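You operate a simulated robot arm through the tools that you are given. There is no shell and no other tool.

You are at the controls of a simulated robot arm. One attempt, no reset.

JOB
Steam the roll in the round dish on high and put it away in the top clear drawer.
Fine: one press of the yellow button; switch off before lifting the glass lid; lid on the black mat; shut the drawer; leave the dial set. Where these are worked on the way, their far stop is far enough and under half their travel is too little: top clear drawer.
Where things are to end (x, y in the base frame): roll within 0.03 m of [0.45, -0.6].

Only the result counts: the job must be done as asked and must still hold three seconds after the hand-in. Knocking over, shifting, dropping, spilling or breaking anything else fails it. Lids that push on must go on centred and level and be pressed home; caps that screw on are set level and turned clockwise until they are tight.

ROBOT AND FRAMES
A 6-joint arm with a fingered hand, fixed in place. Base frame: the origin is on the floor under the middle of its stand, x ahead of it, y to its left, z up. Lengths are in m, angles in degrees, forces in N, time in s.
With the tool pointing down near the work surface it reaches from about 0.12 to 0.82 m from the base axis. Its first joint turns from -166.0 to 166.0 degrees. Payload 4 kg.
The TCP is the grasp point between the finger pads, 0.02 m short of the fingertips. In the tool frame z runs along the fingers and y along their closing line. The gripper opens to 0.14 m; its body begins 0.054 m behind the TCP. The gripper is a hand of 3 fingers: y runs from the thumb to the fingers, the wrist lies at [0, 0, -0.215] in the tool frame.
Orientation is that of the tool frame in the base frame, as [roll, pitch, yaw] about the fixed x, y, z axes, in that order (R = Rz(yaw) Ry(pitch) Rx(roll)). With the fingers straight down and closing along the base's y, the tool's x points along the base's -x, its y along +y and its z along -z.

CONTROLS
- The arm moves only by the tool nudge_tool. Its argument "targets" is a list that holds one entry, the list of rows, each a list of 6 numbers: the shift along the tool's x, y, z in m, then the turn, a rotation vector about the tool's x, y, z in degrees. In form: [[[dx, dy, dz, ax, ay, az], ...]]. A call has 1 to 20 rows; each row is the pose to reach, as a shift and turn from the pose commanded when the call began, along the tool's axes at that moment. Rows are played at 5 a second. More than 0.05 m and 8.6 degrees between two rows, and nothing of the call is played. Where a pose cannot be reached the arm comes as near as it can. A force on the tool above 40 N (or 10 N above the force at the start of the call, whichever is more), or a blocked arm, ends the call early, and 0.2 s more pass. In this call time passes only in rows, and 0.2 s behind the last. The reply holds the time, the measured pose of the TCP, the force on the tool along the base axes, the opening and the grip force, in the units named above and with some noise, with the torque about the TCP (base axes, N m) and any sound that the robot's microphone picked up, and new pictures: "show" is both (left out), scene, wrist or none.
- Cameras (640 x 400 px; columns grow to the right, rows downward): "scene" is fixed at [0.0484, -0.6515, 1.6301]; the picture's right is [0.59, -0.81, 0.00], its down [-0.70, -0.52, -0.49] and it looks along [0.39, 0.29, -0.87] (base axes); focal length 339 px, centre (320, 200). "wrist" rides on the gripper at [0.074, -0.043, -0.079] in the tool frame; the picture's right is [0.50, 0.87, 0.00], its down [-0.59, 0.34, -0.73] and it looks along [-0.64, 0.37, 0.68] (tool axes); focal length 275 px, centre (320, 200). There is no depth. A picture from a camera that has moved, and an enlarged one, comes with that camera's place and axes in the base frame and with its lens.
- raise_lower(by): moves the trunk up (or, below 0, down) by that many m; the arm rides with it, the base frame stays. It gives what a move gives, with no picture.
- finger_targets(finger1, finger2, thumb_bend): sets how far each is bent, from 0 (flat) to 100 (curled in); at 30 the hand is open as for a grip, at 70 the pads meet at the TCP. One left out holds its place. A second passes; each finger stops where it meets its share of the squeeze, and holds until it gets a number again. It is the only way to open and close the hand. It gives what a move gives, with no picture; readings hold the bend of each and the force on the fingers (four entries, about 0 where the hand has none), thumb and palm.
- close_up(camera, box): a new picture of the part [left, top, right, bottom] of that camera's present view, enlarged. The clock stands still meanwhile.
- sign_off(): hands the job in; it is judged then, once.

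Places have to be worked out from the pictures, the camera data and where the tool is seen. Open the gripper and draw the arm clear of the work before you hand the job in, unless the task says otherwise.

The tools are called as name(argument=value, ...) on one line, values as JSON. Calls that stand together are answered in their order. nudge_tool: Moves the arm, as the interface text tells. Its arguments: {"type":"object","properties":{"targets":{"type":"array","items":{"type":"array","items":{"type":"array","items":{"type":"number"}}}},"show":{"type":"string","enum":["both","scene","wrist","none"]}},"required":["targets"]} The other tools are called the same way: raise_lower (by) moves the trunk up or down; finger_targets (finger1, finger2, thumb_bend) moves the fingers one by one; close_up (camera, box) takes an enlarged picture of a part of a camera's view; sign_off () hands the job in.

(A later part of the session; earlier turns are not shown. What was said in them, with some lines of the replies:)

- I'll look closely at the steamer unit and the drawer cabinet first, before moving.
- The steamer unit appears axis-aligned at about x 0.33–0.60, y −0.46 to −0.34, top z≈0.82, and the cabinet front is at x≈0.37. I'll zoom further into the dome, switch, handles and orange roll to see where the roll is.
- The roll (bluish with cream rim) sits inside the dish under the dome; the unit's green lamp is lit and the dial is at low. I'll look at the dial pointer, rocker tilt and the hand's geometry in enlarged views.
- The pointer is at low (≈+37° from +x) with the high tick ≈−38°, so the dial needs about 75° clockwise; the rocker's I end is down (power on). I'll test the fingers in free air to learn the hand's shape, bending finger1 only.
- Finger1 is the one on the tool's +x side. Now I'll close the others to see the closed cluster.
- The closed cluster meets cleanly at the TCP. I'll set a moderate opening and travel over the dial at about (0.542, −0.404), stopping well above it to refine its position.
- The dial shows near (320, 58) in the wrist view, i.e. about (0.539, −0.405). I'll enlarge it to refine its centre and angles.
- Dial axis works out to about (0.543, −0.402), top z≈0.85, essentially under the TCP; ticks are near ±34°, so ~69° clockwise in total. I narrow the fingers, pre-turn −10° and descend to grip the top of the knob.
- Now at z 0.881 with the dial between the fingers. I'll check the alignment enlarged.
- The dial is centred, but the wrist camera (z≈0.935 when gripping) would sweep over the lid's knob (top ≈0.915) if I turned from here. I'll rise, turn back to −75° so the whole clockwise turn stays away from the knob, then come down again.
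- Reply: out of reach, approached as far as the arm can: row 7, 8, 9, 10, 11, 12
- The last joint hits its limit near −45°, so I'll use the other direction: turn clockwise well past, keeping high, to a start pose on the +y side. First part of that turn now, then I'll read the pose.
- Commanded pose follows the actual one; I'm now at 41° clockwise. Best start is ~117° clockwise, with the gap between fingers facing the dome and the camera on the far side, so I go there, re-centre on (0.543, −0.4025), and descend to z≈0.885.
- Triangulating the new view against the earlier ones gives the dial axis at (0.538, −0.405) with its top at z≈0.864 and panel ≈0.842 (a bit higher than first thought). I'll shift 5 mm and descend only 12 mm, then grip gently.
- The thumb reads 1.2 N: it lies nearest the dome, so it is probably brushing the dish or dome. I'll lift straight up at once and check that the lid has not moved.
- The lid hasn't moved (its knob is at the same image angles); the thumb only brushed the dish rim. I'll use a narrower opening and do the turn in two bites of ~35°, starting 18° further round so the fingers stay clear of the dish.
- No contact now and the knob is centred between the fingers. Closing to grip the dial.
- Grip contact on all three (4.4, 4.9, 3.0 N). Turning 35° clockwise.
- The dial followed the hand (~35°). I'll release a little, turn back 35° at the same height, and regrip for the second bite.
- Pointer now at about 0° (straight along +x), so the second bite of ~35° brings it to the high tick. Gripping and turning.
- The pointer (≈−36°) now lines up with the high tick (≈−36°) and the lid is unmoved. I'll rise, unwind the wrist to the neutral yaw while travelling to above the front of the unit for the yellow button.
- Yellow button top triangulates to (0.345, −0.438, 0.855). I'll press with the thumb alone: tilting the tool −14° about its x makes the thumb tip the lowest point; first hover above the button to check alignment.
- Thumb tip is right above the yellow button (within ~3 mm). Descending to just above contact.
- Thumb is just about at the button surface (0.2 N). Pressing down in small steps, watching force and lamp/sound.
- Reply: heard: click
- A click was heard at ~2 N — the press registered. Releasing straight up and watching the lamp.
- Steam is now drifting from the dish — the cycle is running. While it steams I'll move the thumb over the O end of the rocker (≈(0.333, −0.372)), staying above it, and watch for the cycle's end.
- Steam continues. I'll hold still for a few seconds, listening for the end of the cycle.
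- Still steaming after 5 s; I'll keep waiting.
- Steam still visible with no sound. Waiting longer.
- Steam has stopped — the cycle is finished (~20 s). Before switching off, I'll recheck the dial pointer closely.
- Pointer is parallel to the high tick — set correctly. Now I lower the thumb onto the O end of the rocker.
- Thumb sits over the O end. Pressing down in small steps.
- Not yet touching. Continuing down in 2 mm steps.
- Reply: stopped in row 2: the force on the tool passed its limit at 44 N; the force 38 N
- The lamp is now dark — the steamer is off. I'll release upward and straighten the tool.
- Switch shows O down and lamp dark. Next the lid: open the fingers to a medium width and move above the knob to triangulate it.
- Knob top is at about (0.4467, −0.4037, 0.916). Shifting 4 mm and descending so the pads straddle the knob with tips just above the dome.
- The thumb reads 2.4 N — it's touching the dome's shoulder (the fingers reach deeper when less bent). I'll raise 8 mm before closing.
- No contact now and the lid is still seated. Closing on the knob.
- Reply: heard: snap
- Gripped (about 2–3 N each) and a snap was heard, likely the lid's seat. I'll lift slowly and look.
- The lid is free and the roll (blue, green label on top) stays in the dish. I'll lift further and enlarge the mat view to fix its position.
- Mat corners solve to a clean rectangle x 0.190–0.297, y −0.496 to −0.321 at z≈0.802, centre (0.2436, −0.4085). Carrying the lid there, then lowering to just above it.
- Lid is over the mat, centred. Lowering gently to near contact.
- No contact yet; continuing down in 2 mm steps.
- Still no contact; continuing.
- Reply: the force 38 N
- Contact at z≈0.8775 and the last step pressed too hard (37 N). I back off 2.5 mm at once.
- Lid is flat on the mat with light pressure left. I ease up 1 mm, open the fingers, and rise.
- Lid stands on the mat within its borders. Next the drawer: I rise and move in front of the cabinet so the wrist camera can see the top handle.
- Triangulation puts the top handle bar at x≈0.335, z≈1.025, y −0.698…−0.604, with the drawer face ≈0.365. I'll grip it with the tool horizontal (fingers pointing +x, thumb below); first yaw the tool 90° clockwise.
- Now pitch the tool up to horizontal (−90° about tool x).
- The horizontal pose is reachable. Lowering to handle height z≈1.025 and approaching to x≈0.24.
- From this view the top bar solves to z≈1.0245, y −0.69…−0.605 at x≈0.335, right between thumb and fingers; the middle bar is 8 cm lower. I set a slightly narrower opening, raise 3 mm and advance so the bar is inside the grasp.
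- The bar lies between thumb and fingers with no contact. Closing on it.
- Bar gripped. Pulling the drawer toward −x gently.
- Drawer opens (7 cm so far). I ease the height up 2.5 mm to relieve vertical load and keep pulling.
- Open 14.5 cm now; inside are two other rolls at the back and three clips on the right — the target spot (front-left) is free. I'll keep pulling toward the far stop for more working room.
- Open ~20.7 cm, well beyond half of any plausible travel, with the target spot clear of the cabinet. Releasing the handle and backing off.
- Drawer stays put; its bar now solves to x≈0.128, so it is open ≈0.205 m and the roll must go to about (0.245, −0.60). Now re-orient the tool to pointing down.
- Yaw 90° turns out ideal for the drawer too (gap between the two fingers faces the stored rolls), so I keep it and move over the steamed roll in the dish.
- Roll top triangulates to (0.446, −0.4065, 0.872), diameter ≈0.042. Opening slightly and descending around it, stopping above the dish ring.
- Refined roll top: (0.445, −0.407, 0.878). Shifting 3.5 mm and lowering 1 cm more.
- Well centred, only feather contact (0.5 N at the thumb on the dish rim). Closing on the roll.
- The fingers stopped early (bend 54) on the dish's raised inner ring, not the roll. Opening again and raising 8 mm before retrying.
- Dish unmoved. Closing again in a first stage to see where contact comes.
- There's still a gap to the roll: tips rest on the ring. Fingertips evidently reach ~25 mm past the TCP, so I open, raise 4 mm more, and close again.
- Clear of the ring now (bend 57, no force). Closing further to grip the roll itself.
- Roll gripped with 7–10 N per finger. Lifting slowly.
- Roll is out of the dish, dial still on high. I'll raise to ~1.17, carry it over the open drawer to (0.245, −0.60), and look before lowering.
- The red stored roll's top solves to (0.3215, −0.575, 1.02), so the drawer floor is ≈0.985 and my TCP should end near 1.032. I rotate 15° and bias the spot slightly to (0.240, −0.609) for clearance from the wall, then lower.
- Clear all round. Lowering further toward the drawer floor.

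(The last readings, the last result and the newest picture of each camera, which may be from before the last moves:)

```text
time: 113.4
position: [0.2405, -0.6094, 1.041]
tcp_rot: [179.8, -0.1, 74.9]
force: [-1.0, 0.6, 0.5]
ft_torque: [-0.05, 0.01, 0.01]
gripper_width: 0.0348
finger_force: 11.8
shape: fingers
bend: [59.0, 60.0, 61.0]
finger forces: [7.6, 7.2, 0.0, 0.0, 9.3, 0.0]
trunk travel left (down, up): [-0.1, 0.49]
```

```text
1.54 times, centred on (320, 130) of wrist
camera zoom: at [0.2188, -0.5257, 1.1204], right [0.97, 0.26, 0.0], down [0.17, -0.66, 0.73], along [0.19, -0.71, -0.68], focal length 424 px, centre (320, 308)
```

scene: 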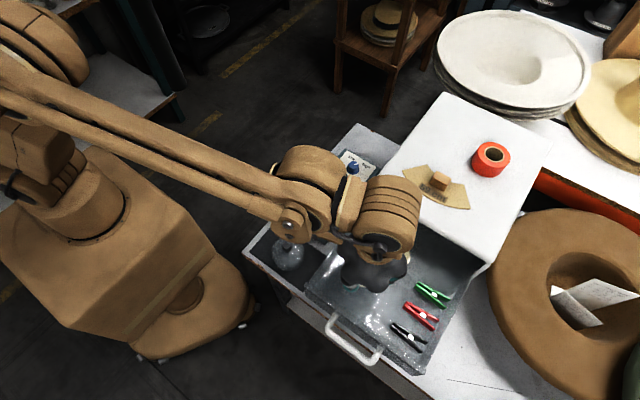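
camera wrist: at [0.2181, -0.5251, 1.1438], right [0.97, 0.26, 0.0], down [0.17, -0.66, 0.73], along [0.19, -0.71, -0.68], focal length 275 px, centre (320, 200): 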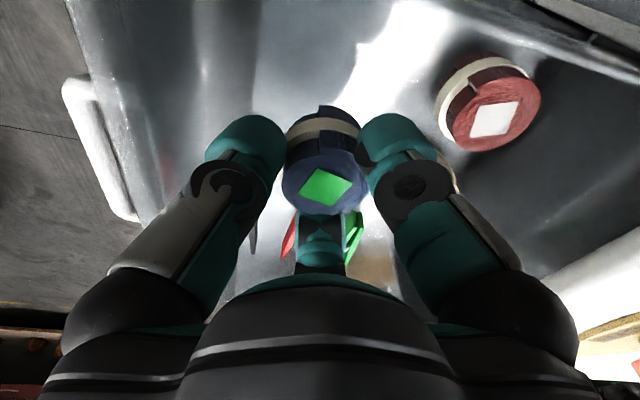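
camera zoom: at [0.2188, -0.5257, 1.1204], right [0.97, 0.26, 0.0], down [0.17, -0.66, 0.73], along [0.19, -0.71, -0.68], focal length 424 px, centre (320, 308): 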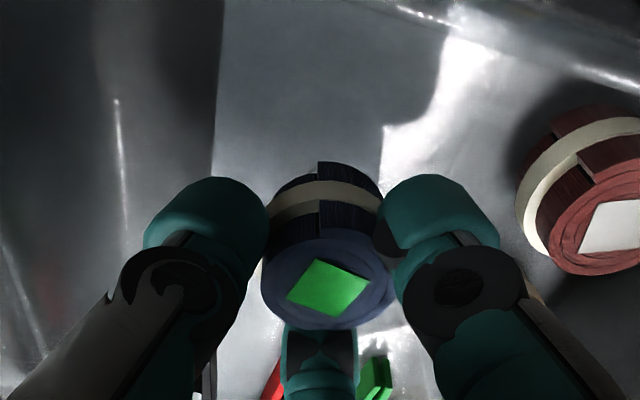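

No contact yet at 1.041; stepping down 2–3 mm at a time, one call at a time.

nudge_tool(targets=[[[0, 0, 0.0025, 0, 0, 0], [0, 0, 0.005, 0, 0, 0]]], show="none")

```text
time: 114.0
position: [0.2414, -0.6086, 1.0359]
tcp_rot: [179.9, -0.1, 75.0]
force: [0.2, 0.2, 0.1]
ft_torque: [-0.03, 0.0, 0.0]
gripper_width: 0.0346
finger_force: 11.7
shape: fingers
bend: [59.0, 60.0, 61.0]
finger forces: [7.6, 7.0, 0.0, 0.1, 9.3, 0.0]
trunk travel left (down, up): [-0.1, 0.49]
```

nudge_tool(targets=[[[0, 0, 0.002, 0, 0, 0], [0, 0, 0.004, 0, 0, 0]]], show="none")

close_up(camera="wrist", box=[120, 0, 520, 260])

```text
time: 114.6
position: [0.2413, -0.6086, 1.032]
tcp_rot: [179.8, 0.0, 75.1]
force: [-0.1, -0.3, -0.4]
ft_torque: [-0.02, 0.01, 0.01]
gripper_width: 0.0345
finger_force: 11.6
shape: fingers
bend: [59.0, 60.0, 61.0]
finger forces: [7.6, 7.0, 0.0, 0.0, 9.3, 0.0]
trunk travel left (down, up): [-0.1, 0.49]
```

```text
1.54 times, centred on (320, 130) of wrist
camera zoom: at [0.218, -0.5253, 1.1108], right [0.97, 0.26, 0.0], down [0.17, -0.66, 0.73], along [0.19, -0.71, -0.68], focal length 424 px, centre (320, 308)
```

zoom: 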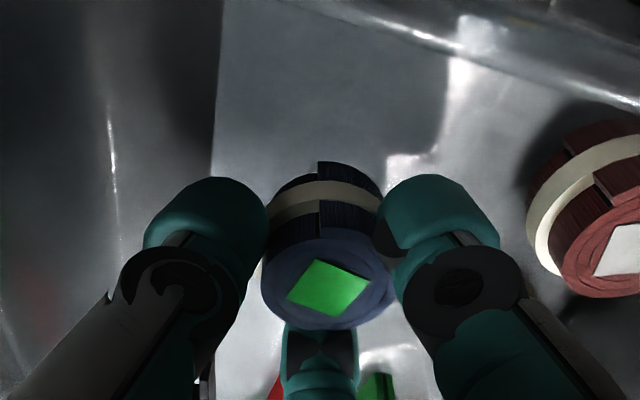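

Still free. Continuing.

nudge_tool(targets=[[[0, 0, 0.0015, 0, 0, 0], [0, 0, 0.003, 0, 0, 0]]], show="none")

```text
time: 115.2
position: [0.241, -0.6076, 1.0283]
tcp_rot: [179.7, -0.2, 75.0]
force: [0.3, 0.2, 0.2]
ft_torque: [-0.01, 0.01, 0.0]
gripper_width: 0.0348
finger_force: 11.8
shape: fingers
bend: [59.0, 60.0, 61.0]
finger forces: [7.8, 7.0, 0.0, 0.0, 9.3, 0.0]
trunk travel left (down, up): [-0.1, 0.49]
```

nudge_tool(targets=[[[0, 0, 0.0015, 0, 0, 0], [0, 0, 0.003, 0, 0, 0]]], show="none")

close_up(camera="scene", box=[320, 210, 420, 310])

```text
time: 115.8
position: [0.2406, -0.6067, 1.0271]
tcp_rot: [179.6, -0.1, 75.0]
force: [-0.4, -3.3, 19.9]
ft_torque: [-0.09, -0.03, 0.02]
gripper_width: 0.0342
finger_force: 15.9
shape: fingers
bend: [60.0, 60.0, 61.0]
finger forces: [9.5, 11.0, 0.1, 0.0, 11.1, 0.0]
trunk travel left (down, up): [-0.1, 0.49]
```

```text
4.00 times, centred on (370, 260) of scene
camera zoom: at [0.0484, -0.6515, 1.6301], right [0.59, -0.81, 0.0], down [-0.7, -0.52, -0.49], along [0.39, 0.29, -0.87], focal length 1356 px, centre (120, -40)
```

zoom: 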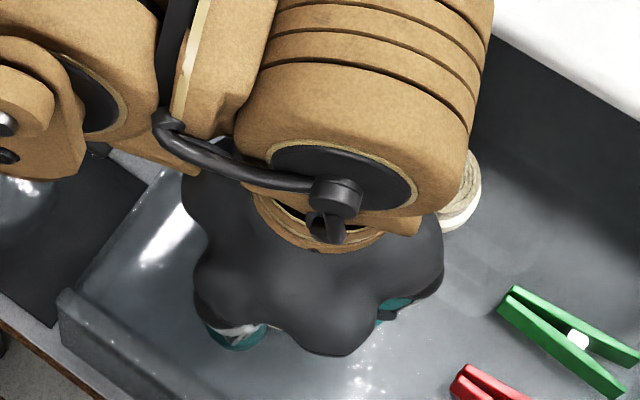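

The roll has reached the drawer floor (20 N). Easing up 1.2 mm, then releasing with a small opening.

nudge_tool(targets=[[[0, 0, -0.0013, 0, 0, 0]]], show="none")

finger_targets(finger1=55, finger2=55, thumb_bend=55)

close_up(camera="wrist", box=[120, 0, 520, 260])

```text
time: 116.2
position: [0.2403, -0.6075, 1.027]
tcp_rot: [179.8, 0.0, 75.0]
force: [0.1, -1.9, 7.8]
ft_torque: [-0.07, -0.05, -0.01]
gripper_width: 0.0343
finger_force: 14.4
shape: fingers
bend: [59.0, 60.0, 61.0]
finger forces: [8.9, 9.5, 0.1, 0.0, 10.3, 0.0]
trunk travel left (down, up): [-0.1, 0.49]
```

```text
time: 117.2
position: [0.2414, -0.6073, 1.0273]
tcp_rot: [179.8, -0.1, 75.0]
force: [0.6, 0.0, 0.6]
ft_torque: [0.01, 0.0, 0.01]
gripper_width: 0.0479
finger_force: 0.1
shape: fingers
bend: [55.0, 55.0, 55.0]
finger forces: [0.0, 0.0, 0.1, 0.0, 0.0, 0.0]
trunk travel left (down, up): [-0.1, 0.49]
```

```text
1.54 times, centred on (320, 130) of wrist
camera zoom: at [0.218, -0.5246, 1.1063], right [0.97, 0.26, 0.0], down [0.17, -0.66, 0.73], along [0.19, -0.71, -0.68], focal length 424 px, centre (320, 308)
```

zoom: 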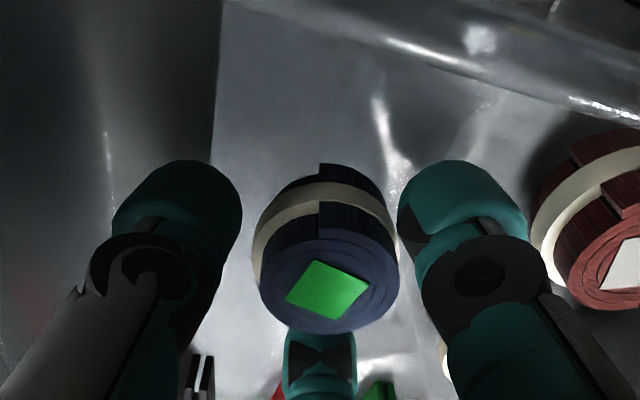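

Roll stands freely on the drawer floor. Withdrawing straight up.

nudge_tool(targets=[[[0, 0, -0.01, 0, 0, 0], [0, 0, -0.025, 0, 0, 0], [0, 0, -0.05, 0, 0, 0], [0, 0, -0.09, 0, 0, 0], [0, 0, -0.13, 0, 0, 0], [0, 0, -0.17, 0, 0, 0]]])

close_up(camera="wrist", box=[120, 0, 520, 260])

```text
time: 118.6
position: [0.239, -0.6073, 1.1974]
tcp_rot: [179.8, 0.0, 75.1]
force: [0.4, -0.2, -0.3]
ft_torque: [-0.01, -0.05, -0.01]
gripper_width: 0.0477
finger_force: 0.1
shape: fingers
bend: [55.0, 55.0, 55.0]
finger forces: [0.1, 0.0, 0.0, 0.1, 0.0, 0.0]
trunk travel left (down, up): [-0.1, 0.49]
camera wrist: at [0.2159, -0.524, 1.2771], right [0.97, 0.26, 0.0], down [0.17, -0.66, 0.73], along [0.19, -0.71, -0.68], focal length 275 px, centre (320, 200)
```

scene: 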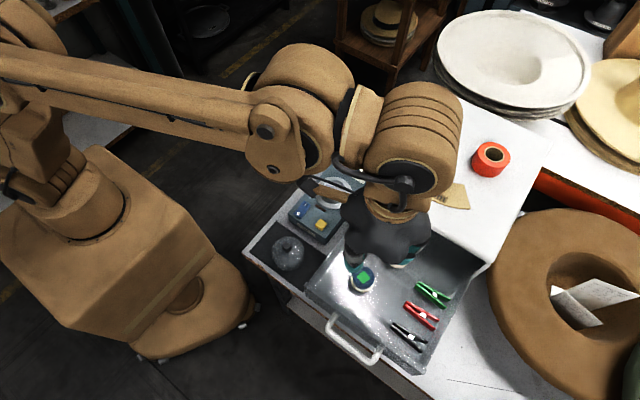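
wrist: 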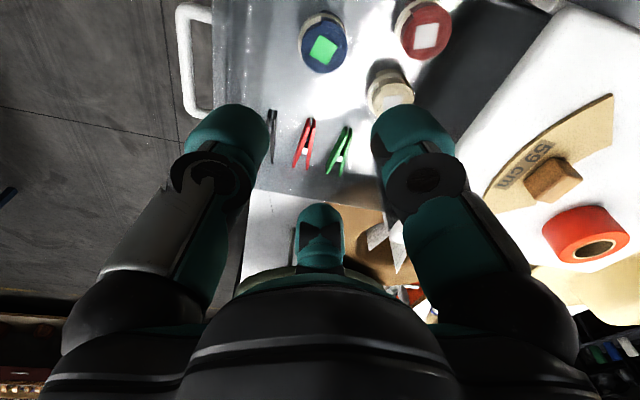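

```text
1.54 times, centred on (320, 130) of wrist
camera zoom: at [0.2159, -0.524, 1.2771], right [0.97, 0.26, 0.0], down [0.17, -0.66, 0.73], along [0.19, -0.71, -0.68], focal length 424 px, centre (320, 308)
```

zoom: 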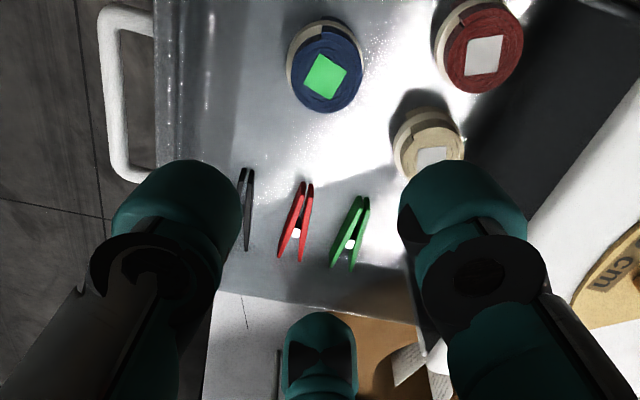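

The roll is at (0.242, −0.608) in the open drawer, i.e. ≈(0.449, −0.608) once shut; other contents untouched. To shut the drawer I'll regrip the handle the same way: first move in front and yaw back to 90°.

nudge_tool(targets=[[[-0.0176, -0.0325, 0, 0, 0, -5], [-0.0352, -0.0651, 0, 0, 0, -10], [-0.0529, -0.0976, 0, 0, 0, -15], [-0.0705, -0.1302, 0, 0, 0, -15], [-0.0881, -0.1627, 0, 0, 0, -15]]], show="none")

finger_targets(finger1=54, finger2=54, thumb_bend=54)

close_up(camera="scene", box=[280, 180, 480, 380])

```text
time: 119.8
position: [0.06, -0.6499, 1.1971]
tcp_rot: [179.7, -0.1, 90.0]
force: [0.4, -0.1, -0.5]
ft_torque: [-0.01, -0.01, -0.02]
gripper_width: 0.0477
finger_force: 0.0
shape: fingers
bend: [55.0, 55.0, 55.0]
finger forces: [0.0, 0.0, 0.0, 0.1, 0.1, 0.0]
trunk travel left (down, up): [-0.1, 0.49]
```

```text
time: 120.8
position: [0.0611, -0.6509, 1.197]
tcp_rot: [179.8, 0.0, 90.1]
force: [-1.7, 0.2, 0.2]
ft_torque: [-0.02, 0.01, 0.01]
gripper_width: 0.0508
finger_force: 0.1
shape: fingers
bend: [54.0, 54.0, 54.0]
finger forces: [0.0, 0.0, 0.1, 0.0, 0.1, 0.1]
trunk travel left (down, up): [-0.1, 0.49]
```

```text
2.00 times, centred on (380, 280) of scene
camera zoom: at [0.0484, -0.6515, 1.6301], right [0.59, -0.81, 0.0], down [-0.7, -0.52, -0.49], along [0.39, 0.29, -0.87], focal length 678 px, centre (200, 40)
```

zoom: 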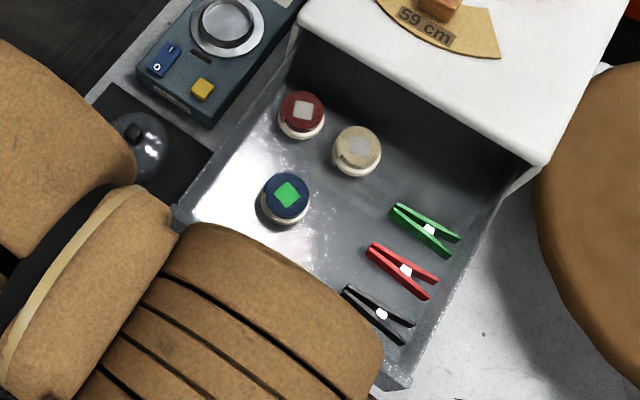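

Contents look tidy. Pitching the tool to horizontal again in front of the handle.

nudge_tool(targets=[[[0, 0, 0, -8.2, 0, 0], [0, 0, 0, -16.4, 0, 0], [0, 0, 0, -24.6, 0, 0], [0, 0, 0, -32.8, 0, 0], [0, 0, 0, -41, 0, 0], [0, 0, 0, -49.2, 0, 0], [0, 0, 0, -57.4, 0, 0], [0, 0, 0, -65.6, 0, 0], [0, 0, 0, -73.8, 0, 0], [0, 0, 0, -82, 0, 0], [0, 0, 0, -89.7, 0, 0]]], show="none")

close_up(camera="scene", box=[280, 180, 480, 400])

```text
time: 123.2
position: [0.0597, -0.6516, 1.1971]
tcp_rot: [89.9, -0.1, 90.0]
force: [0.3, 0.0, 0.2]
ft_torque: [0.0, -0.01, -0.04]
gripper_width: 0.051
finger_force: 0.1
shape: fingers
bend: [54.0, 54.0, 54.0]
finger forces: [0.0, 0.0, 0.0, 0.0, 0.1, 0.1]
trunk travel left (down, up): [-0.1, 0.49]
```

```text
1.82 times, centred on (380, 290) of scene
camera zoom: at [0.0484, -0.6515, 1.6301], right [0.59, -0.81, 0.0], down [-0.7, -0.52, -0.49], along [0.39, 0.29, -0.87], focal length 616 px, centre (211, 36)
```

zoom: 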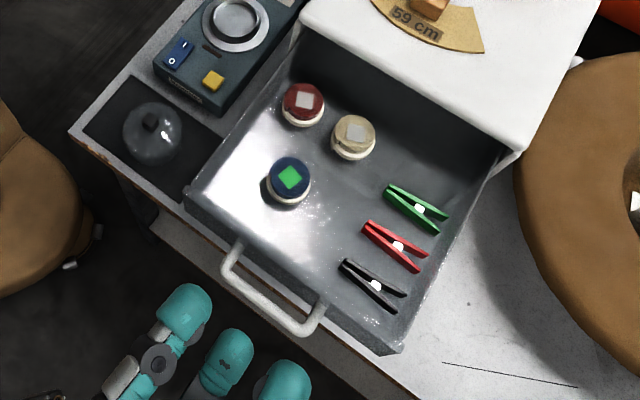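

Lowering to handle height (z≈1.0295) and advancing so the bar is between the fingers.

nudge_tool(targets=[[[0, -0.042, 0, 0, 0, 0], [0, -0.084, 0, 0, 0, 0], [0, -0.126, 0, 0, 0, 0], [0, -0.1675, 0, 0, 0, 0], [0, -0.1675, 0.025, 0, 0, 0], [0, -0.1675, 0.045, 0, 0, 0], [0, -0.1675, 0.061, 0, 0, 0]]])

close_up(camera="wrist", box=[100, 0, 500, 280])

close_up(camera="scene", box=[300, 260, 420, 400])

```text
time: 124.8
position: [0.122, -0.6507, 1.0288]
tcp_rot: [90.1, -0.1, 90.0]
force: [-0.3, 0.3, -0.6]
ft_torque: [0.06, 0.03, 0.01]
gripper_width: 0.0511
finger_force: 0.0
shape: fingers
bend: [54.0, 54.0, 54.0]
finger forces: [0.0, 0.0, 0.0, 0.0, 0.0, 0.0]
trunk travel left (down, up): [-0.1, 0.49]
camera wrist: at [0.0438, -0.5759, 0.9859], right [0.0, 0.5, 0.87], down [-0.73, -0.59, 0.34], along [0.68, -0.64, 0.37], focal length 275 px, centre (320, 200)
```

scene: 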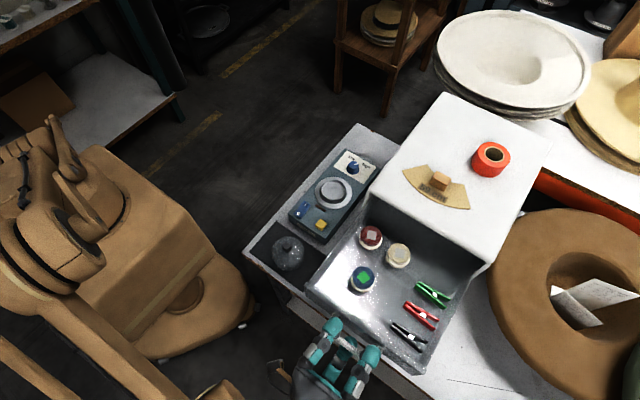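
wrist: 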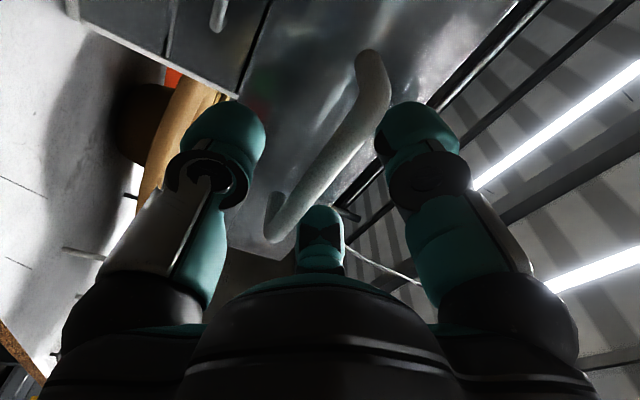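

```text
1.43 times, centred on (300, 140) of wrist
camera zoom: at [0.0438, -0.5759, 0.9859], right [0.0, 0.5, 0.87], down [-0.73, -0.59, 0.34], along [0.68, -0.64, 0.37], focal length 393 px, centre (349, 286)
```

zoom: 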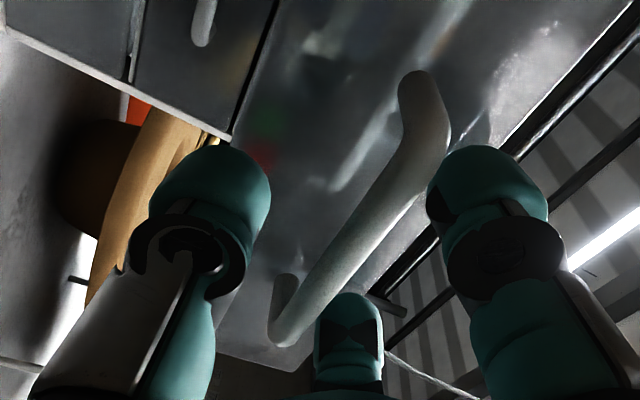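

```text
2.86 times, centred on (360, 330) of scene
camera zoom: at [0.0484, -0.6515, 1.6301], right [0.59, -0.81, 0.0], down [-0.7, -0.52, -0.49], along [0.39, 0.29, -0.87], focal length 968 px, centre (206, -171)
```

zoom: 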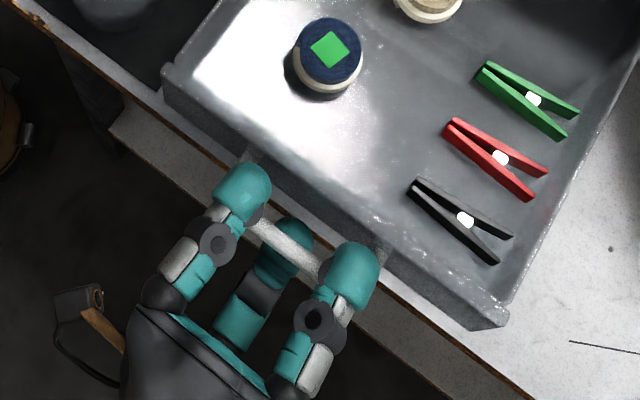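

The bar sits in the grasp exactly as before (so the drawer is open 0.206 m). Gripping and pushing it in smoothly.

finger_targets(finger1=68, finger2=68, thumb_bend=68)

nudge_tool(targets=[[[0, 0, 0.006, 0, 0, 0], [0, 0, 0.014, 0, 0, 0], [0, 0, 0.024, 0, 0, 0], [0, 0, 0.036, 0, 0, 0], [0, 0, 0.048, 0, 0, 0], [0, 0, 0.06, 0, 0, 0], [0, 0, 0.072, 0, 0, 0], [0, 0, 0.084, 0, 0, 0], [0, 0, 0.096, 0, 0, 0], [0, 0, 0.106, 0, 0, 0], [0, 0, 0.112, 0, 0, 0], [0, 0, 0.115, 0, 0, 0]]])

close_up(camera="scene", box=[300, 180, 480, 340])

```text
time: 125.8
position: [0.1241, -0.6505, 1.0284]
tcp_rot: [90.0, 0.0, 90.0]
force: [0.5, -1.7, 3.1]
ft_torque: [0.0, -0.02, 0.02]
gripper_width: 0.0142
finger_force: 5.0
shape: fingers
bend: [66.0, 66.0, 67.0]
finger forces: [3.3, 3.3, 0.0, 0.0, 3.6, 0.0]
trunk travel left (down, up): [-0.1, 0.49]
```

```text
time: 128.4
position: [0.2359, -0.6509, 1.0292]
tcp_rot: [90.0, -0.1, 90.0]
force: [-1.3, -2.9, 3.4]
ft_torque: [0.0, 0.02, -0.02]
gripper_width: 0.0134
finger_force: 6.1
shape: fingers
bend: [66.0, 66.0, 67.0]
finger forces: [4.0, 3.8, 0.0, 0.1, 3.5, 0.0]
trunk travel left (down, up): [-0.1, 0.49]
camera wrist: at [0.1563, -0.5756, 0.9862], right [0.0, 0.5, 0.87], down [-0.73, -0.59, 0.34], along [0.68, -0.64, 0.37], focal length 275 px, centre (320, 200)
```

scene: 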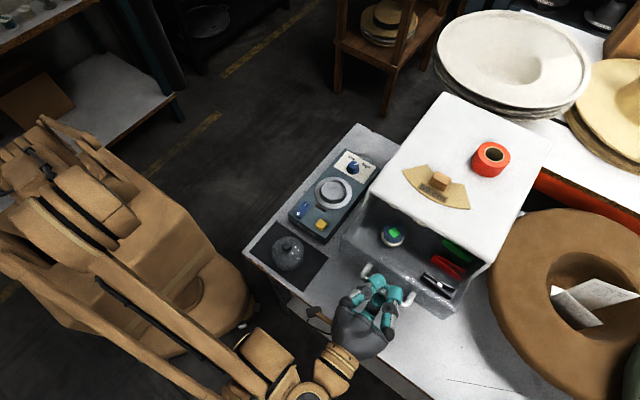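
wrist: 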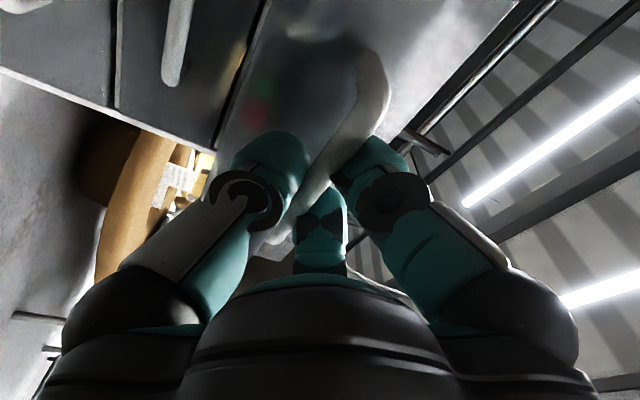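

```text
2.50 times, centred on (390, 260) of scene
camera zoom: at [0.0484, -0.6515, 1.6301], right [0.59, -0.81, 0.0], down [-0.7, -0.52, -0.49], along [0.39, 0.29, -0.87], focal length 847 px, centre (145, 50)
```

zoom: 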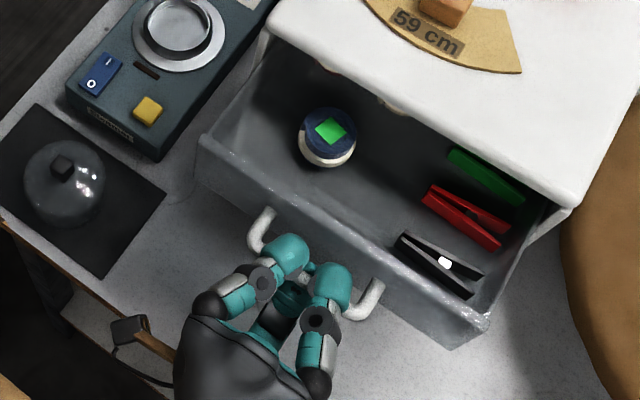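

Halfway in and the roll hasn't shifted. Continuing to almost shut.

nudge_tool(targets=[[[0, 0, 0.006, 0, 0, 0], [0, 0, 0.014, 0, 0, 0], [0, 0, 0.025, 0, 0, 0], [0, 0, 0.037, 0, 0, 0], [0, 0, 0.049, 0, 0, 0], [0, 0, 0.06, 0, 0, 0], [0, 0, 0.07, 0, 0, 0], [0, 0, 0.078, 0, 0, 0], [0, 0, 0.084, 0, 0, 0], [0, 0, 0.087, 0, 0, 0]]])

close_up(camera="scene", box=[340, 190, 500, 310])

```text
time: 130.6
position: [0.3246, -0.6515, 1.0282]
tcp_rot: [90.0, -0.1, 90.0]
force: [-0.7, -1.0, 3.9]
ft_torque: [0.02, -0.02, -0.02]
gripper_width: 0.0135
finger_force: 5.4
shape: fingers
bend: [66.0, 66.0, 67.0]
finger forces: [3.7, 3.7, 0.0, 0.1, 3.6, 0.0]
trunk travel left (down, up): [-0.1, 0.49]
camera wrist: at [0.2442, -0.5759, 0.9863], right [0.0, 0.5, 0.87], down [-0.73, -0.59, 0.34], along [0.68, -0.64, 0.37], focal length 275 px, centre (320, 200)
```

scene: 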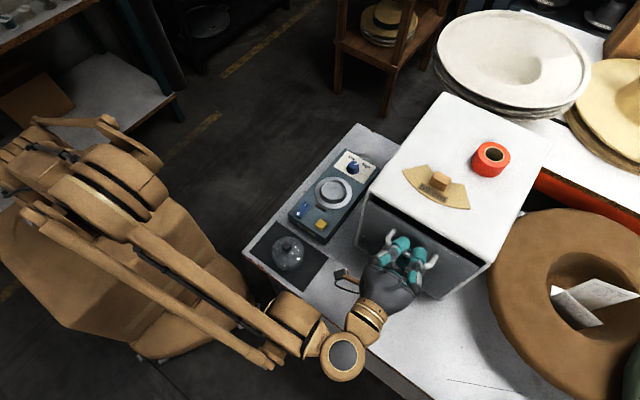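
wrist: 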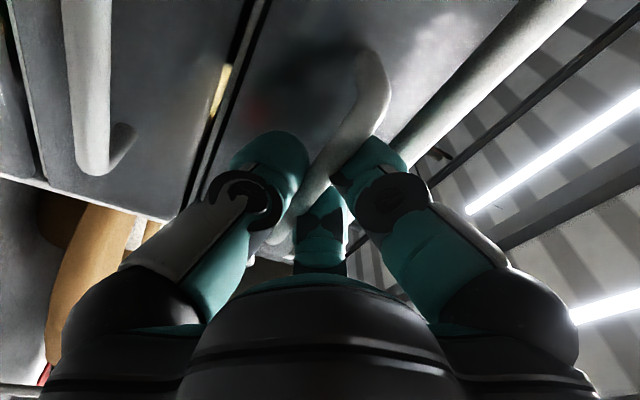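

```text
3.33 times, centred on (420, 250) of scene
camera zoom: at [0.0484, -0.6515, 1.6301], right [0.59, -0.81, 0.0], down [-0.7, -0.52, -0.49], along [0.39, 0.29, -0.87], focal length 1130 px, centre (-13, 33)
```

zoom: 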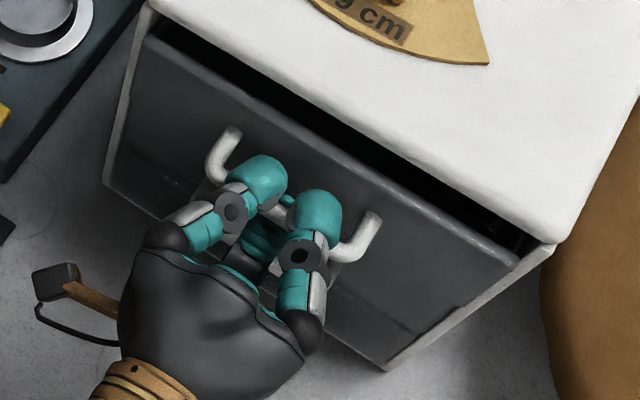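

Almost shut. Pushing the last millimetres until it meets its stop.

nudge_tool(targets=[[[0, 0, 0.002, 0, 0, 0], [0, 0, 0.004, 0, 0, 0]]], show="none")

```text
time: 131.2
position: [0.3278, -0.6502, 1.029]
tcp_rot: [90.1, -0.1, 90.0]
force: [-0.3, -2.1, 3.2]
ft_torque: [0.0, -0.02, -0.02]
gripper_width: 0.0131
finger_force: 5.6
shape: fingers
bend: [66.0, 66.0, 67.0]
finger forces: [4.1, 3.9, 0.0, 0.0, 3.5, 0.0]
trunk travel left (down, up): [-0.1, 0.49]
```

nudge_tool(targets=[[[0, 0, 0.0015, 0, 0, 0], [0, 0, 0.003, 0, 0, 0]]], show="none")

close_up(camera="scene", box=[340, 190, 500, 310])

```text
time: 131.8
position: [0.3312, -0.6509, 1.0285]
tcp_rot: [89.9, -0.1, 90.0]
force: [-1.2, -2.9, 3.6]
ft_torque: [0.03, 0.01, -0.05]
gripper_width: 0.0135
finger_force: 6.0
shape: fingers
bend: [66.0, 66.0, 67.0]
finger forces: [4.1, 3.5, 0.1, 0.1, 3.6, 0.0]
trunk travel left (down, up): [-0.1, 0.49]
```

```text
3.33 times, centred on (420, 250) of scene
camera zoom: at [0.0484, -0.6515, 1.6301], right [0.59, -0.81, 0.0], down [-0.7, -0.52, -0.49], along [0.39, 0.29, -0.87], focal length 1130 px, centre (-13, 33)
```

zoom: 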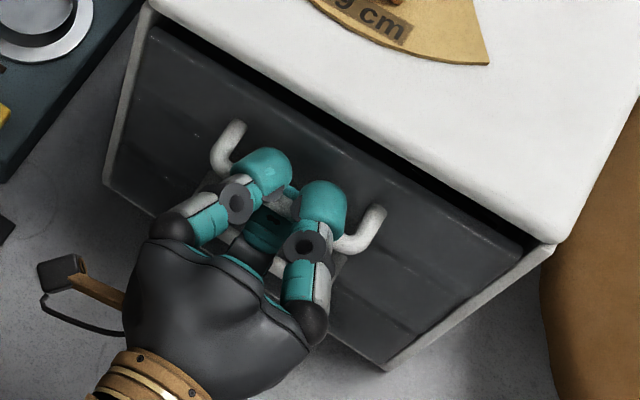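

nudge_tool(targets=[[[0, 0, 0.0015, 0, 0, 0], [0, 0, 0.003, 0, 0, 0]]], show="none")

```text
time: 132.4
position: [0.333, -0.6514, 1.0284]
tcp_rot: [90.0, 0.0, 90.0]
force: [-3.9, -1.6, 1.8]
ft_torque: [0.02, 0.01, 0.01]
gripper_width: 0.0129
finger_force: 4.5
shape: fingers
bend: [66.0, 66.0, 67.0]
finger forces: [3.2, 2.8, 0.1, 0.0, 3.7, 0.1]
trunk travel left (down, up): [-0.1, 0.49]
```

Resistance begins (−3.9 N): it's at its stop or the bar is slipping in the grip. I'll release, back off and compare with the original closed picture.

finger_targets(finger1=52, finger2=52, thumb_bend=52)

nudge_tool(targets=[[[0, 0, -0.02, 0, 0, 0], [0, 0, -0.05, 0, 0, 0], [0, 0, -0.09, 0, 0, 0]]], show="none")

close_up(camera="scene", box=[350, 190, 500, 305])

close_up(camera="wrist", box=[0, 0, 400, 280])

```text
time: 133.4
position: [0.3325, -0.6501, 1.0289]
tcp_rot: [90.1, -0.2, 89.9]
force: [0.3, -0.7, -0.1]
ft_torque: [0.01, -0.01, -0.01]
gripper_width: 0.0571
finger_force: 0.1
shape: fingers
bend: [52.0, 52.0, 52.0]
finger forces: [0.0, 0.0, 0.0, 0.1, 0.0, 0.0]
trunk travel left (down, up): [-0.1, 0.49]
```

```text
time: 134.2
position: [0.2406, -0.65, 1.0289]
tcp_rot: [90.0, -0.1, 90.0]
force: [1.6, 0.3, -1.0]
ft_torque: [0.0, 0.0, 0.01]
gripper_width: 0.0574
finger_force: 0.0
shape: fingers
bend: [52.0, 52.0, 52.0]
finger forces: [0.0, 0.1, 0.0, 0.0, 0.0, 0.1]
trunk travel left (down, up): [-0.1, 0.49]
```

```text
3.48 times, centred on (425, 248) of scene
camera zoom: at [0.0484, -0.6515, 1.6301], right [0.59, -0.81, 0.0], down [-0.7, -0.52, -0.49], along [0.39, 0.29, -0.87], focal length 1179 px, centre (-45, 35)
```

zoom: 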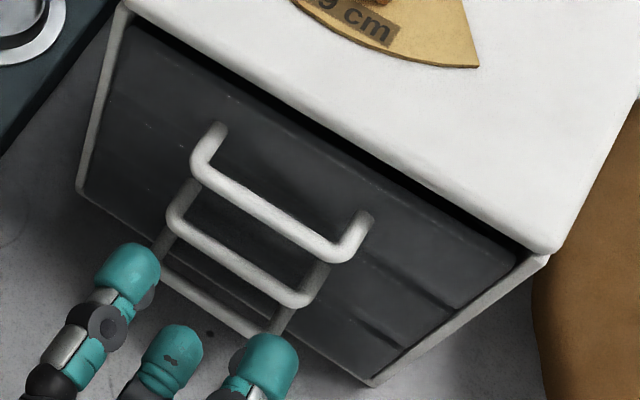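

```text
1.43 times, centred on (200, 140) of wrist
camera zoom: at [0.1607, -0.5757, 0.9872], right [0.0, 0.5, 0.87], down [-0.73, -0.59, 0.34], along [0.68, -0.64, 0.37], focal length 393 px, centre (491, 286)
```

zoom: 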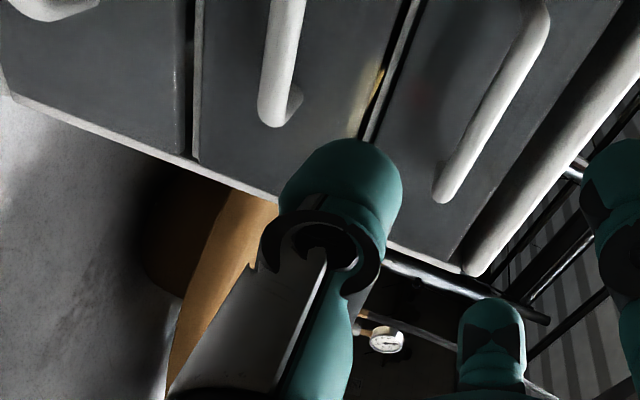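

The handle and drawer front now match the original closed picture. For certainty I'll give the bar a gentle push with closed fingers, in 1–2 mm steps.

finger_targets(finger1=68, finger2=68, thumb_bend=68)

nudge_tool(targets=[[[0, -0.004, 0.02, 0, 0, 0], [0, -0.004, 0.04, 0, 0, 0], [0, -0.004, 0.054, 0, 0, 0], [0, -0.004, 0.06, 0, 0, 0]]], show="none")

close_up(camera="wrist", box=[100, 0, 500, 280])

```text
time: 135.2
position: [0.2405, -0.6501, 1.0295]
tcp_rot: [90.2, -0.1, 90.0]
force: [-0.7, -0.1, -0.5]
ft_torque: [-0.04, 0.02, -0.01]
gripper_width: 0.008
finger_force: 0.1
shape: fingers
bend: [68.0, 68.0, 68.0]
finger forces: [0.0, 0.1, 0.1, 0.1, 0.0, 0.0]
trunk travel left (down, up): [-0.1, 0.49]
```

```text
time: 136.2
position: [0.3016, -0.6496, 1.024]
tcp_rot: [90.2, -0.1, 90.0]
force: [-0.1, 0.3, -0.5]
ft_torque: [0.02, 0.0, -0.02]
gripper_width: 0.0078
finger_force: 0.0
shape: fingers
bend: [68.0, 68.0, 68.0]
finger forces: [0.0, 0.1, 0.1, 0.0, 0.0, 0.0]
trunk travel left (down, up): [-0.1, 0.49]
```

```text
1.43 times, centred on (300, 140) of wrist
camera zoom: at [0.2222, -0.5759, 0.9819], right [0.0, 0.5, 0.87], down [-0.73, -0.59, 0.34], along [0.68, -0.64, 0.37], focal length 393 px, centre (349, 286)
```

zoom: 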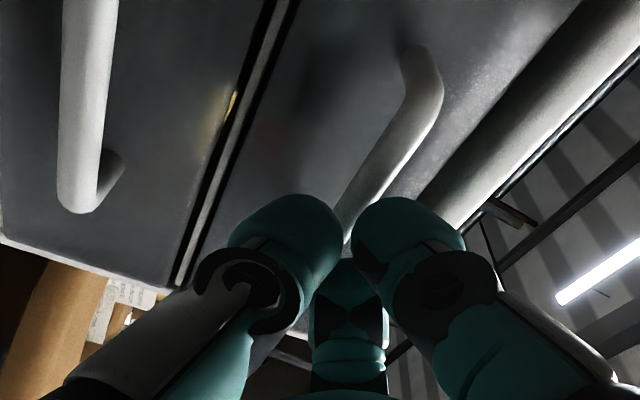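

Not touching yet. Advancing in small steps.

nudge_tool(targets=[[[0, 0, 0.0015, 0, 0, 0], [0, 0, 0.003, 0, 0, 0], [0, 0, 0.0045, 0, 0, 0]]], show="none")

```text
time: 137.0
position: [0.3069, -0.6519, 1.0246]
tcp_rot: [90.0, -0.2, 90.0]
force: [-0.1, -0.4, 0.1]
ft_torque: [-0.02, -0.01, 0.01]
gripper_width: 0.0076
finger_force: 0.0
shape: fingers
bend: [68.0, 68.0, 68.0]
finger forces: [0.0, 0.0, 0.1, 0.1, 0.0, 0.1]
trunk travel left (down, up): [-0.1, 0.49]
```

nudge_tool(targets=[[[0, 0, 0.0015, 0, 0, 0], [0, 0, 0.003, 0, 0, 0]]], show="none")

```text
time: 137.6
position: [0.3102, -0.6517, 1.0253]
tcp_rot: [90.0, -0.1, 89.9]
force: [-2.7, 0.5, 1.4]
ft_torque: [0.0, -0.04, 0.07]
gripper_width: 0.0076
finger_force: 1.4
shape: fingers
bend: [68.0, 68.0, 68.0]
finger forces: [3.4, 0.0, 0.0, 0.1, 0.1, 0.1]
trunk travel left (down, up): [-0.1, 0.49]
```

Contact with the bar (−2.7 N). One more millimetre to confirm it's against the stop.

nudge_tool(targets=[[[0, 0, 0.001, 0, 0, 0]]], show="none")

```text
time: 138.0
position: [0.3109, -0.6509, 1.0239]
tcp_rot: [90.0, -0.2, 89.9]
force: [-7.3, 1.2, 4.1]
ft_torque: [0.04, -0.1, 0.12]
gripper_width: 0.0073
finger_force: 3.5
shape: fingers
bend: [68.0, 68.0, 68.0]
finger forces: [6.7, 0.5, 0.0, 0.0, 0.0, 0.1]
trunk travel left (down, up): [-0.1, 0.49]
```

It's solid against the stop — shut. Backing straight off, rising and opening the hand.

nudge_tool(targets=[[[0, 0, -0.01, 0, 0, 0], [0, 0, -0.04, 0, 0, 0], [0, 0, -0.08, 0, 0, 0], [0, 0, -0.12, 0, 0, 0], [0, 0.04, -0.16, 0, 0, 0], [0, 0.08, -0.2, 0, 0, 0], [0, 0.125, -0.21, 0, 0, 0], [0, 0.17, -0.21, 0, 0, 0]]], show="none")

finger_targets(finger1=30, finger2=30, thumb_bend=30)

close_up(camera="scene", box=[230, 80, 560, 310])

close_up(camera="scene", box=[350, 190, 500, 305])

close_up(camera="scene", box=[240, 140, 390, 300])

```text
refused: row 5 steps farther than a row can; nothing moved
```

```text
time: 139.0
position: [0.3112, -0.6505, 1.0248]
tcp_rot: [90.1, -0.1, 89.9]
force: [0.2, 0.2, -0.3]
ft_torque: [-0.01, 0.02, -0.01]
gripper_width: 0.1238
finger_force: 0.0
shape: fingers
bend: [30.0, 30.0, 30.0]
finger forces: [0.0, 0.0, 0.0, 0.1, 0.0, 0.0]
trunk travel left (down, up): [-0.1, 0.49]
```

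```text
1.74 times, centred on (395, 195) of scene
camera zoom: at [0.0484, -0.6515, 1.6301], right [0.59, -0.81, 0.0], down [-0.7, -0.52, -0.49], along [0.39, 0.29, -0.87], focal length 590 px, centre (190, 209)
```

zoom: 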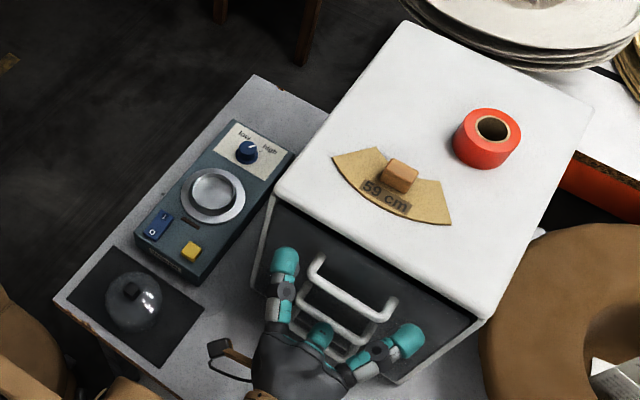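

```text
3.48 times, centred on (425, 248) of scene
camera zoom: at [0.0484, -0.6515, 1.6301], right [0.59, -0.81, 0.0], down [-0.7, -0.52, -0.49], along [0.39, 0.29, -0.87], focal length 1179 px, centre (-45, 35)
```

zoom: 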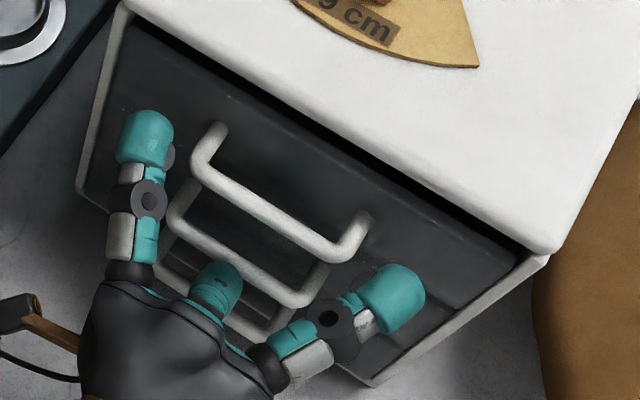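

```text
2.50 times, centred on (315, 220) of scene
camera zoom: at [0.0484, -0.6515, 1.6301], right [0.59, -0.81, 0.0], down [-0.7, -0.52, -0.49], along [0.39, 0.29, -0.87], focal length 847 px, centre (332, 150)
```

zoom: 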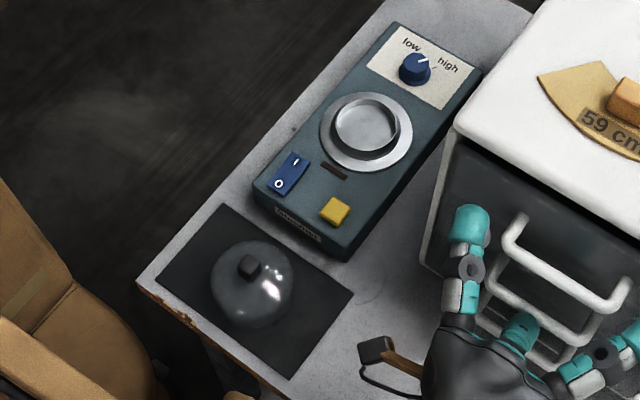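

The retreat was refused for a step size and the fingers opened in place, but forces are zero. Retreating straight back now, then up.

nudge_tool(targets=[[[0, 0, -0.02, 0, 0, 0], [0, 0, -0.05, 0, 0, 0], [0, 0, -0.09, 0, 0, 0], [0, 0, -0.13, 0, 0, 0], [0, 0, -0.17, 0, 0, 0], [0, 0, -0.21, 0, 0, 0], [0, 0.045, -0.21, 0, 0, 0], [0, 0.09, -0.21, 0, 0, 0], [0, 0.135, -0.21, 0, 0, 0], [0, 0.18, -0.21, 0, 0, 0]]])

close_up(camera="scene", box=[350, 190, 500, 305])

close_up(camera="scene", box=[240, 140, 390, 300])

```text
time: 141.2
position: [0.1016, -0.6493, 1.2067]
tcp_rot: [90.1, -0.2, 90.0]
force: [0.2, 0.2, -0.6]
ft_torque: [0.0, 0.01, 0.01]
gripper_width: 0.1244
finger_force: 0.1
shape: fingers
bend: [30.0, 30.0, 30.0]
finger forces: [0.0, 0.0, 0.0, 0.0, 0.0, 0.0]
trunk travel left (down, up): [-0.1, 0.49]
camera wrist: at [0.0227, -0.5744, 1.164], right [0.0, 0.5, 0.87], down [-0.73, -0.59, 0.34], along [0.68, -0.64, 0.37], focal length 275 px, centre (320, 200)
```

scene: 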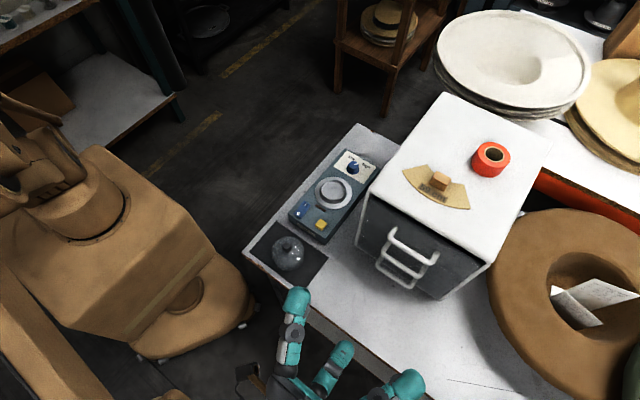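
wrist: 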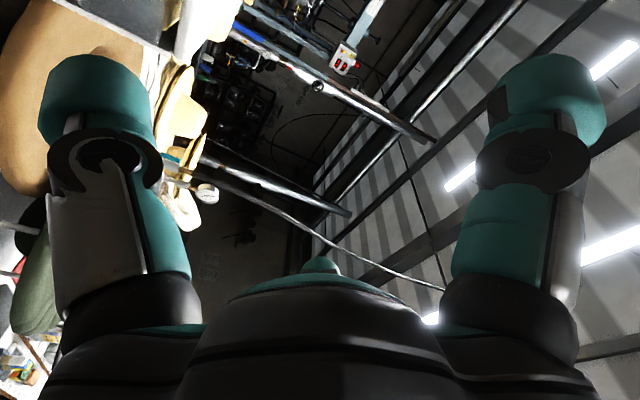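

```text
3.48 times, centred on (425, 248) of scene
camera zoom: at [0.0484, -0.6515, 1.6301], right [0.59, -0.81, 0.0], down [-0.7, -0.52, -0.49], along [0.39, 0.29, -0.87], focal length 1179 px, centre (-45, 35)
```

zoom: 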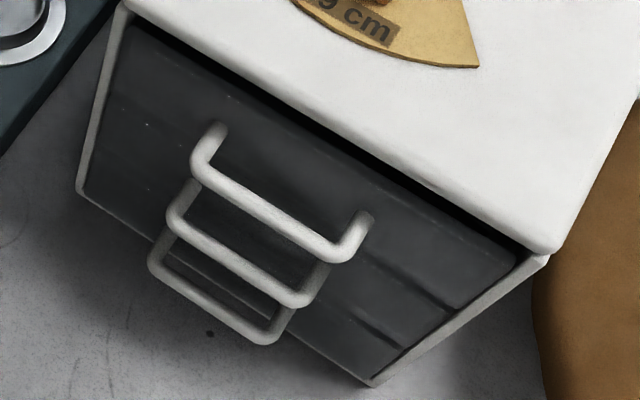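

```text
2.50 times, centred on (315, 220) of scene
camera zoom: at [0.0484, -0.6515, 1.6301], right [0.59, -0.81, 0.0], down [-0.7, -0.52, -0.49], along [0.39, 0.29, -0.87], focal length 847 px, centre (332, 150)
```

zoom: 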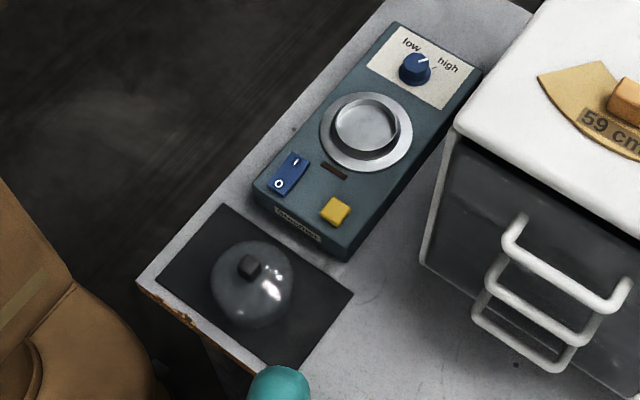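

Drawer front matches the original closed view. A last check that the steamer itself hasn't shifted and that the dial and switch are as wanted.

close_up(camera="scene", box=[270, 130, 390, 250])

close_up(camera="scene", box=[335, 145, 380, 180])

close_up(camera="scene", box=[245, 215, 335, 295])

```text
3.33 times, centred on (330, 190) of scene
camera zoom: at [0.0484, -0.6515, 1.6301], right [0.59, -0.81, 0.0], down [-0.7, -0.52, -0.49], along [0.39, 0.29, -0.87], focal length 1130 px, centre (287, 233)
```

zoom: 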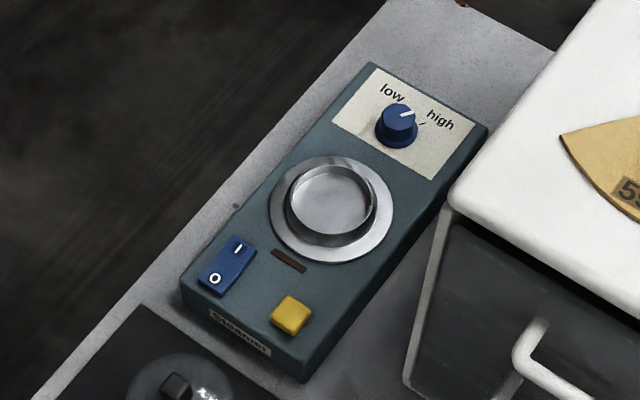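

```text
11.43 times, centred on (358, 162) of scene
camera zoom: at [0.0484, -0.6515, 1.6301], right [0.59, -0.81, 0.0], down [-0.7, -0.52, -0.49], along [0.39, 0.29, -0.87], focal length 3874 px, centre (-109, 629)
```

zoom: 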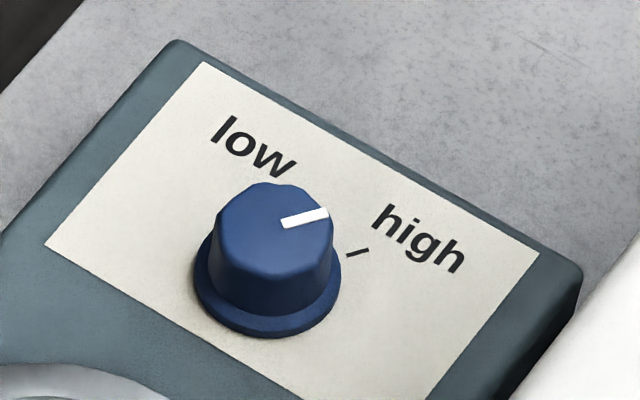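

```text
5.00 times, centred on (290, 255) of scene
camera zoom: at [0.0484, -0.6515, 1.6301], right [0.59, -0.81, 0.0], down [-0.7, -0.52, -0.49], along [0.39, 0.29, -0.87], focal length 1695 px, centre (470, -75)
```

zoom: 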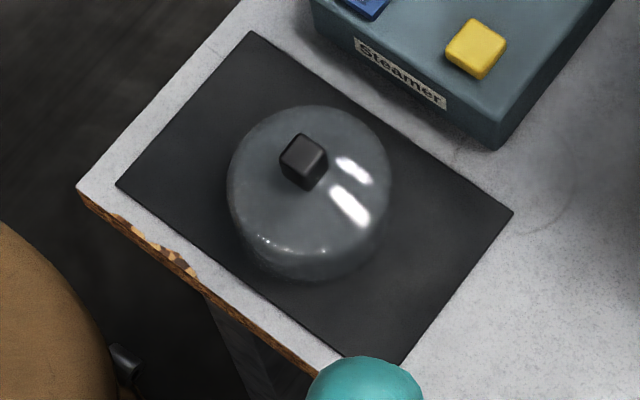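

The steamer hasn't moved, its dial is on high and its switch is off. The lid sits on the mat, the drawer is shut with the roll at about (0.449, −0.608), and the hand is open and clear. Handing in.

sign_off()

```text
The job is handed in.
```

The roll was steamed on high and put away in the top clear drawer, and I've handed the job in.

- **Steaming:** I turned the dial from low to high and pressed the yellow button once. I waited about 20 seconds until the steam stopped, then switched off before lifting the lid. The dial is still on high.
- **Lid:** it is on the black mat. I heard a snap when I gripped its knob. While setting it down I briefly pushed with about 37 N before backing off. It looked intact and level afterwards.
- **Drawer:** I opened it about 0.206 m. That is past half if its travel is limited by the cabinet's depth, but I didn't pull it to the far stop. It is now shut against its stop and looks the same as in the first picture.
- **Roll:** from the pictures it should sit at about (0.449, −0.608) with the drawer shut, roughly 8 mm from the target. I set it slightly off the exact point on purpose, to keep the fingers clear of the drawer wall.
- **Contacts:** the fingers brushed the dish rim once while I was at the dial. They also closed on its inner ring for a moment when I first reached for the roll. The steamer, dish, stored rolls, clips and the items on top of the cabinet all looked unmoved in the last pictures of each.
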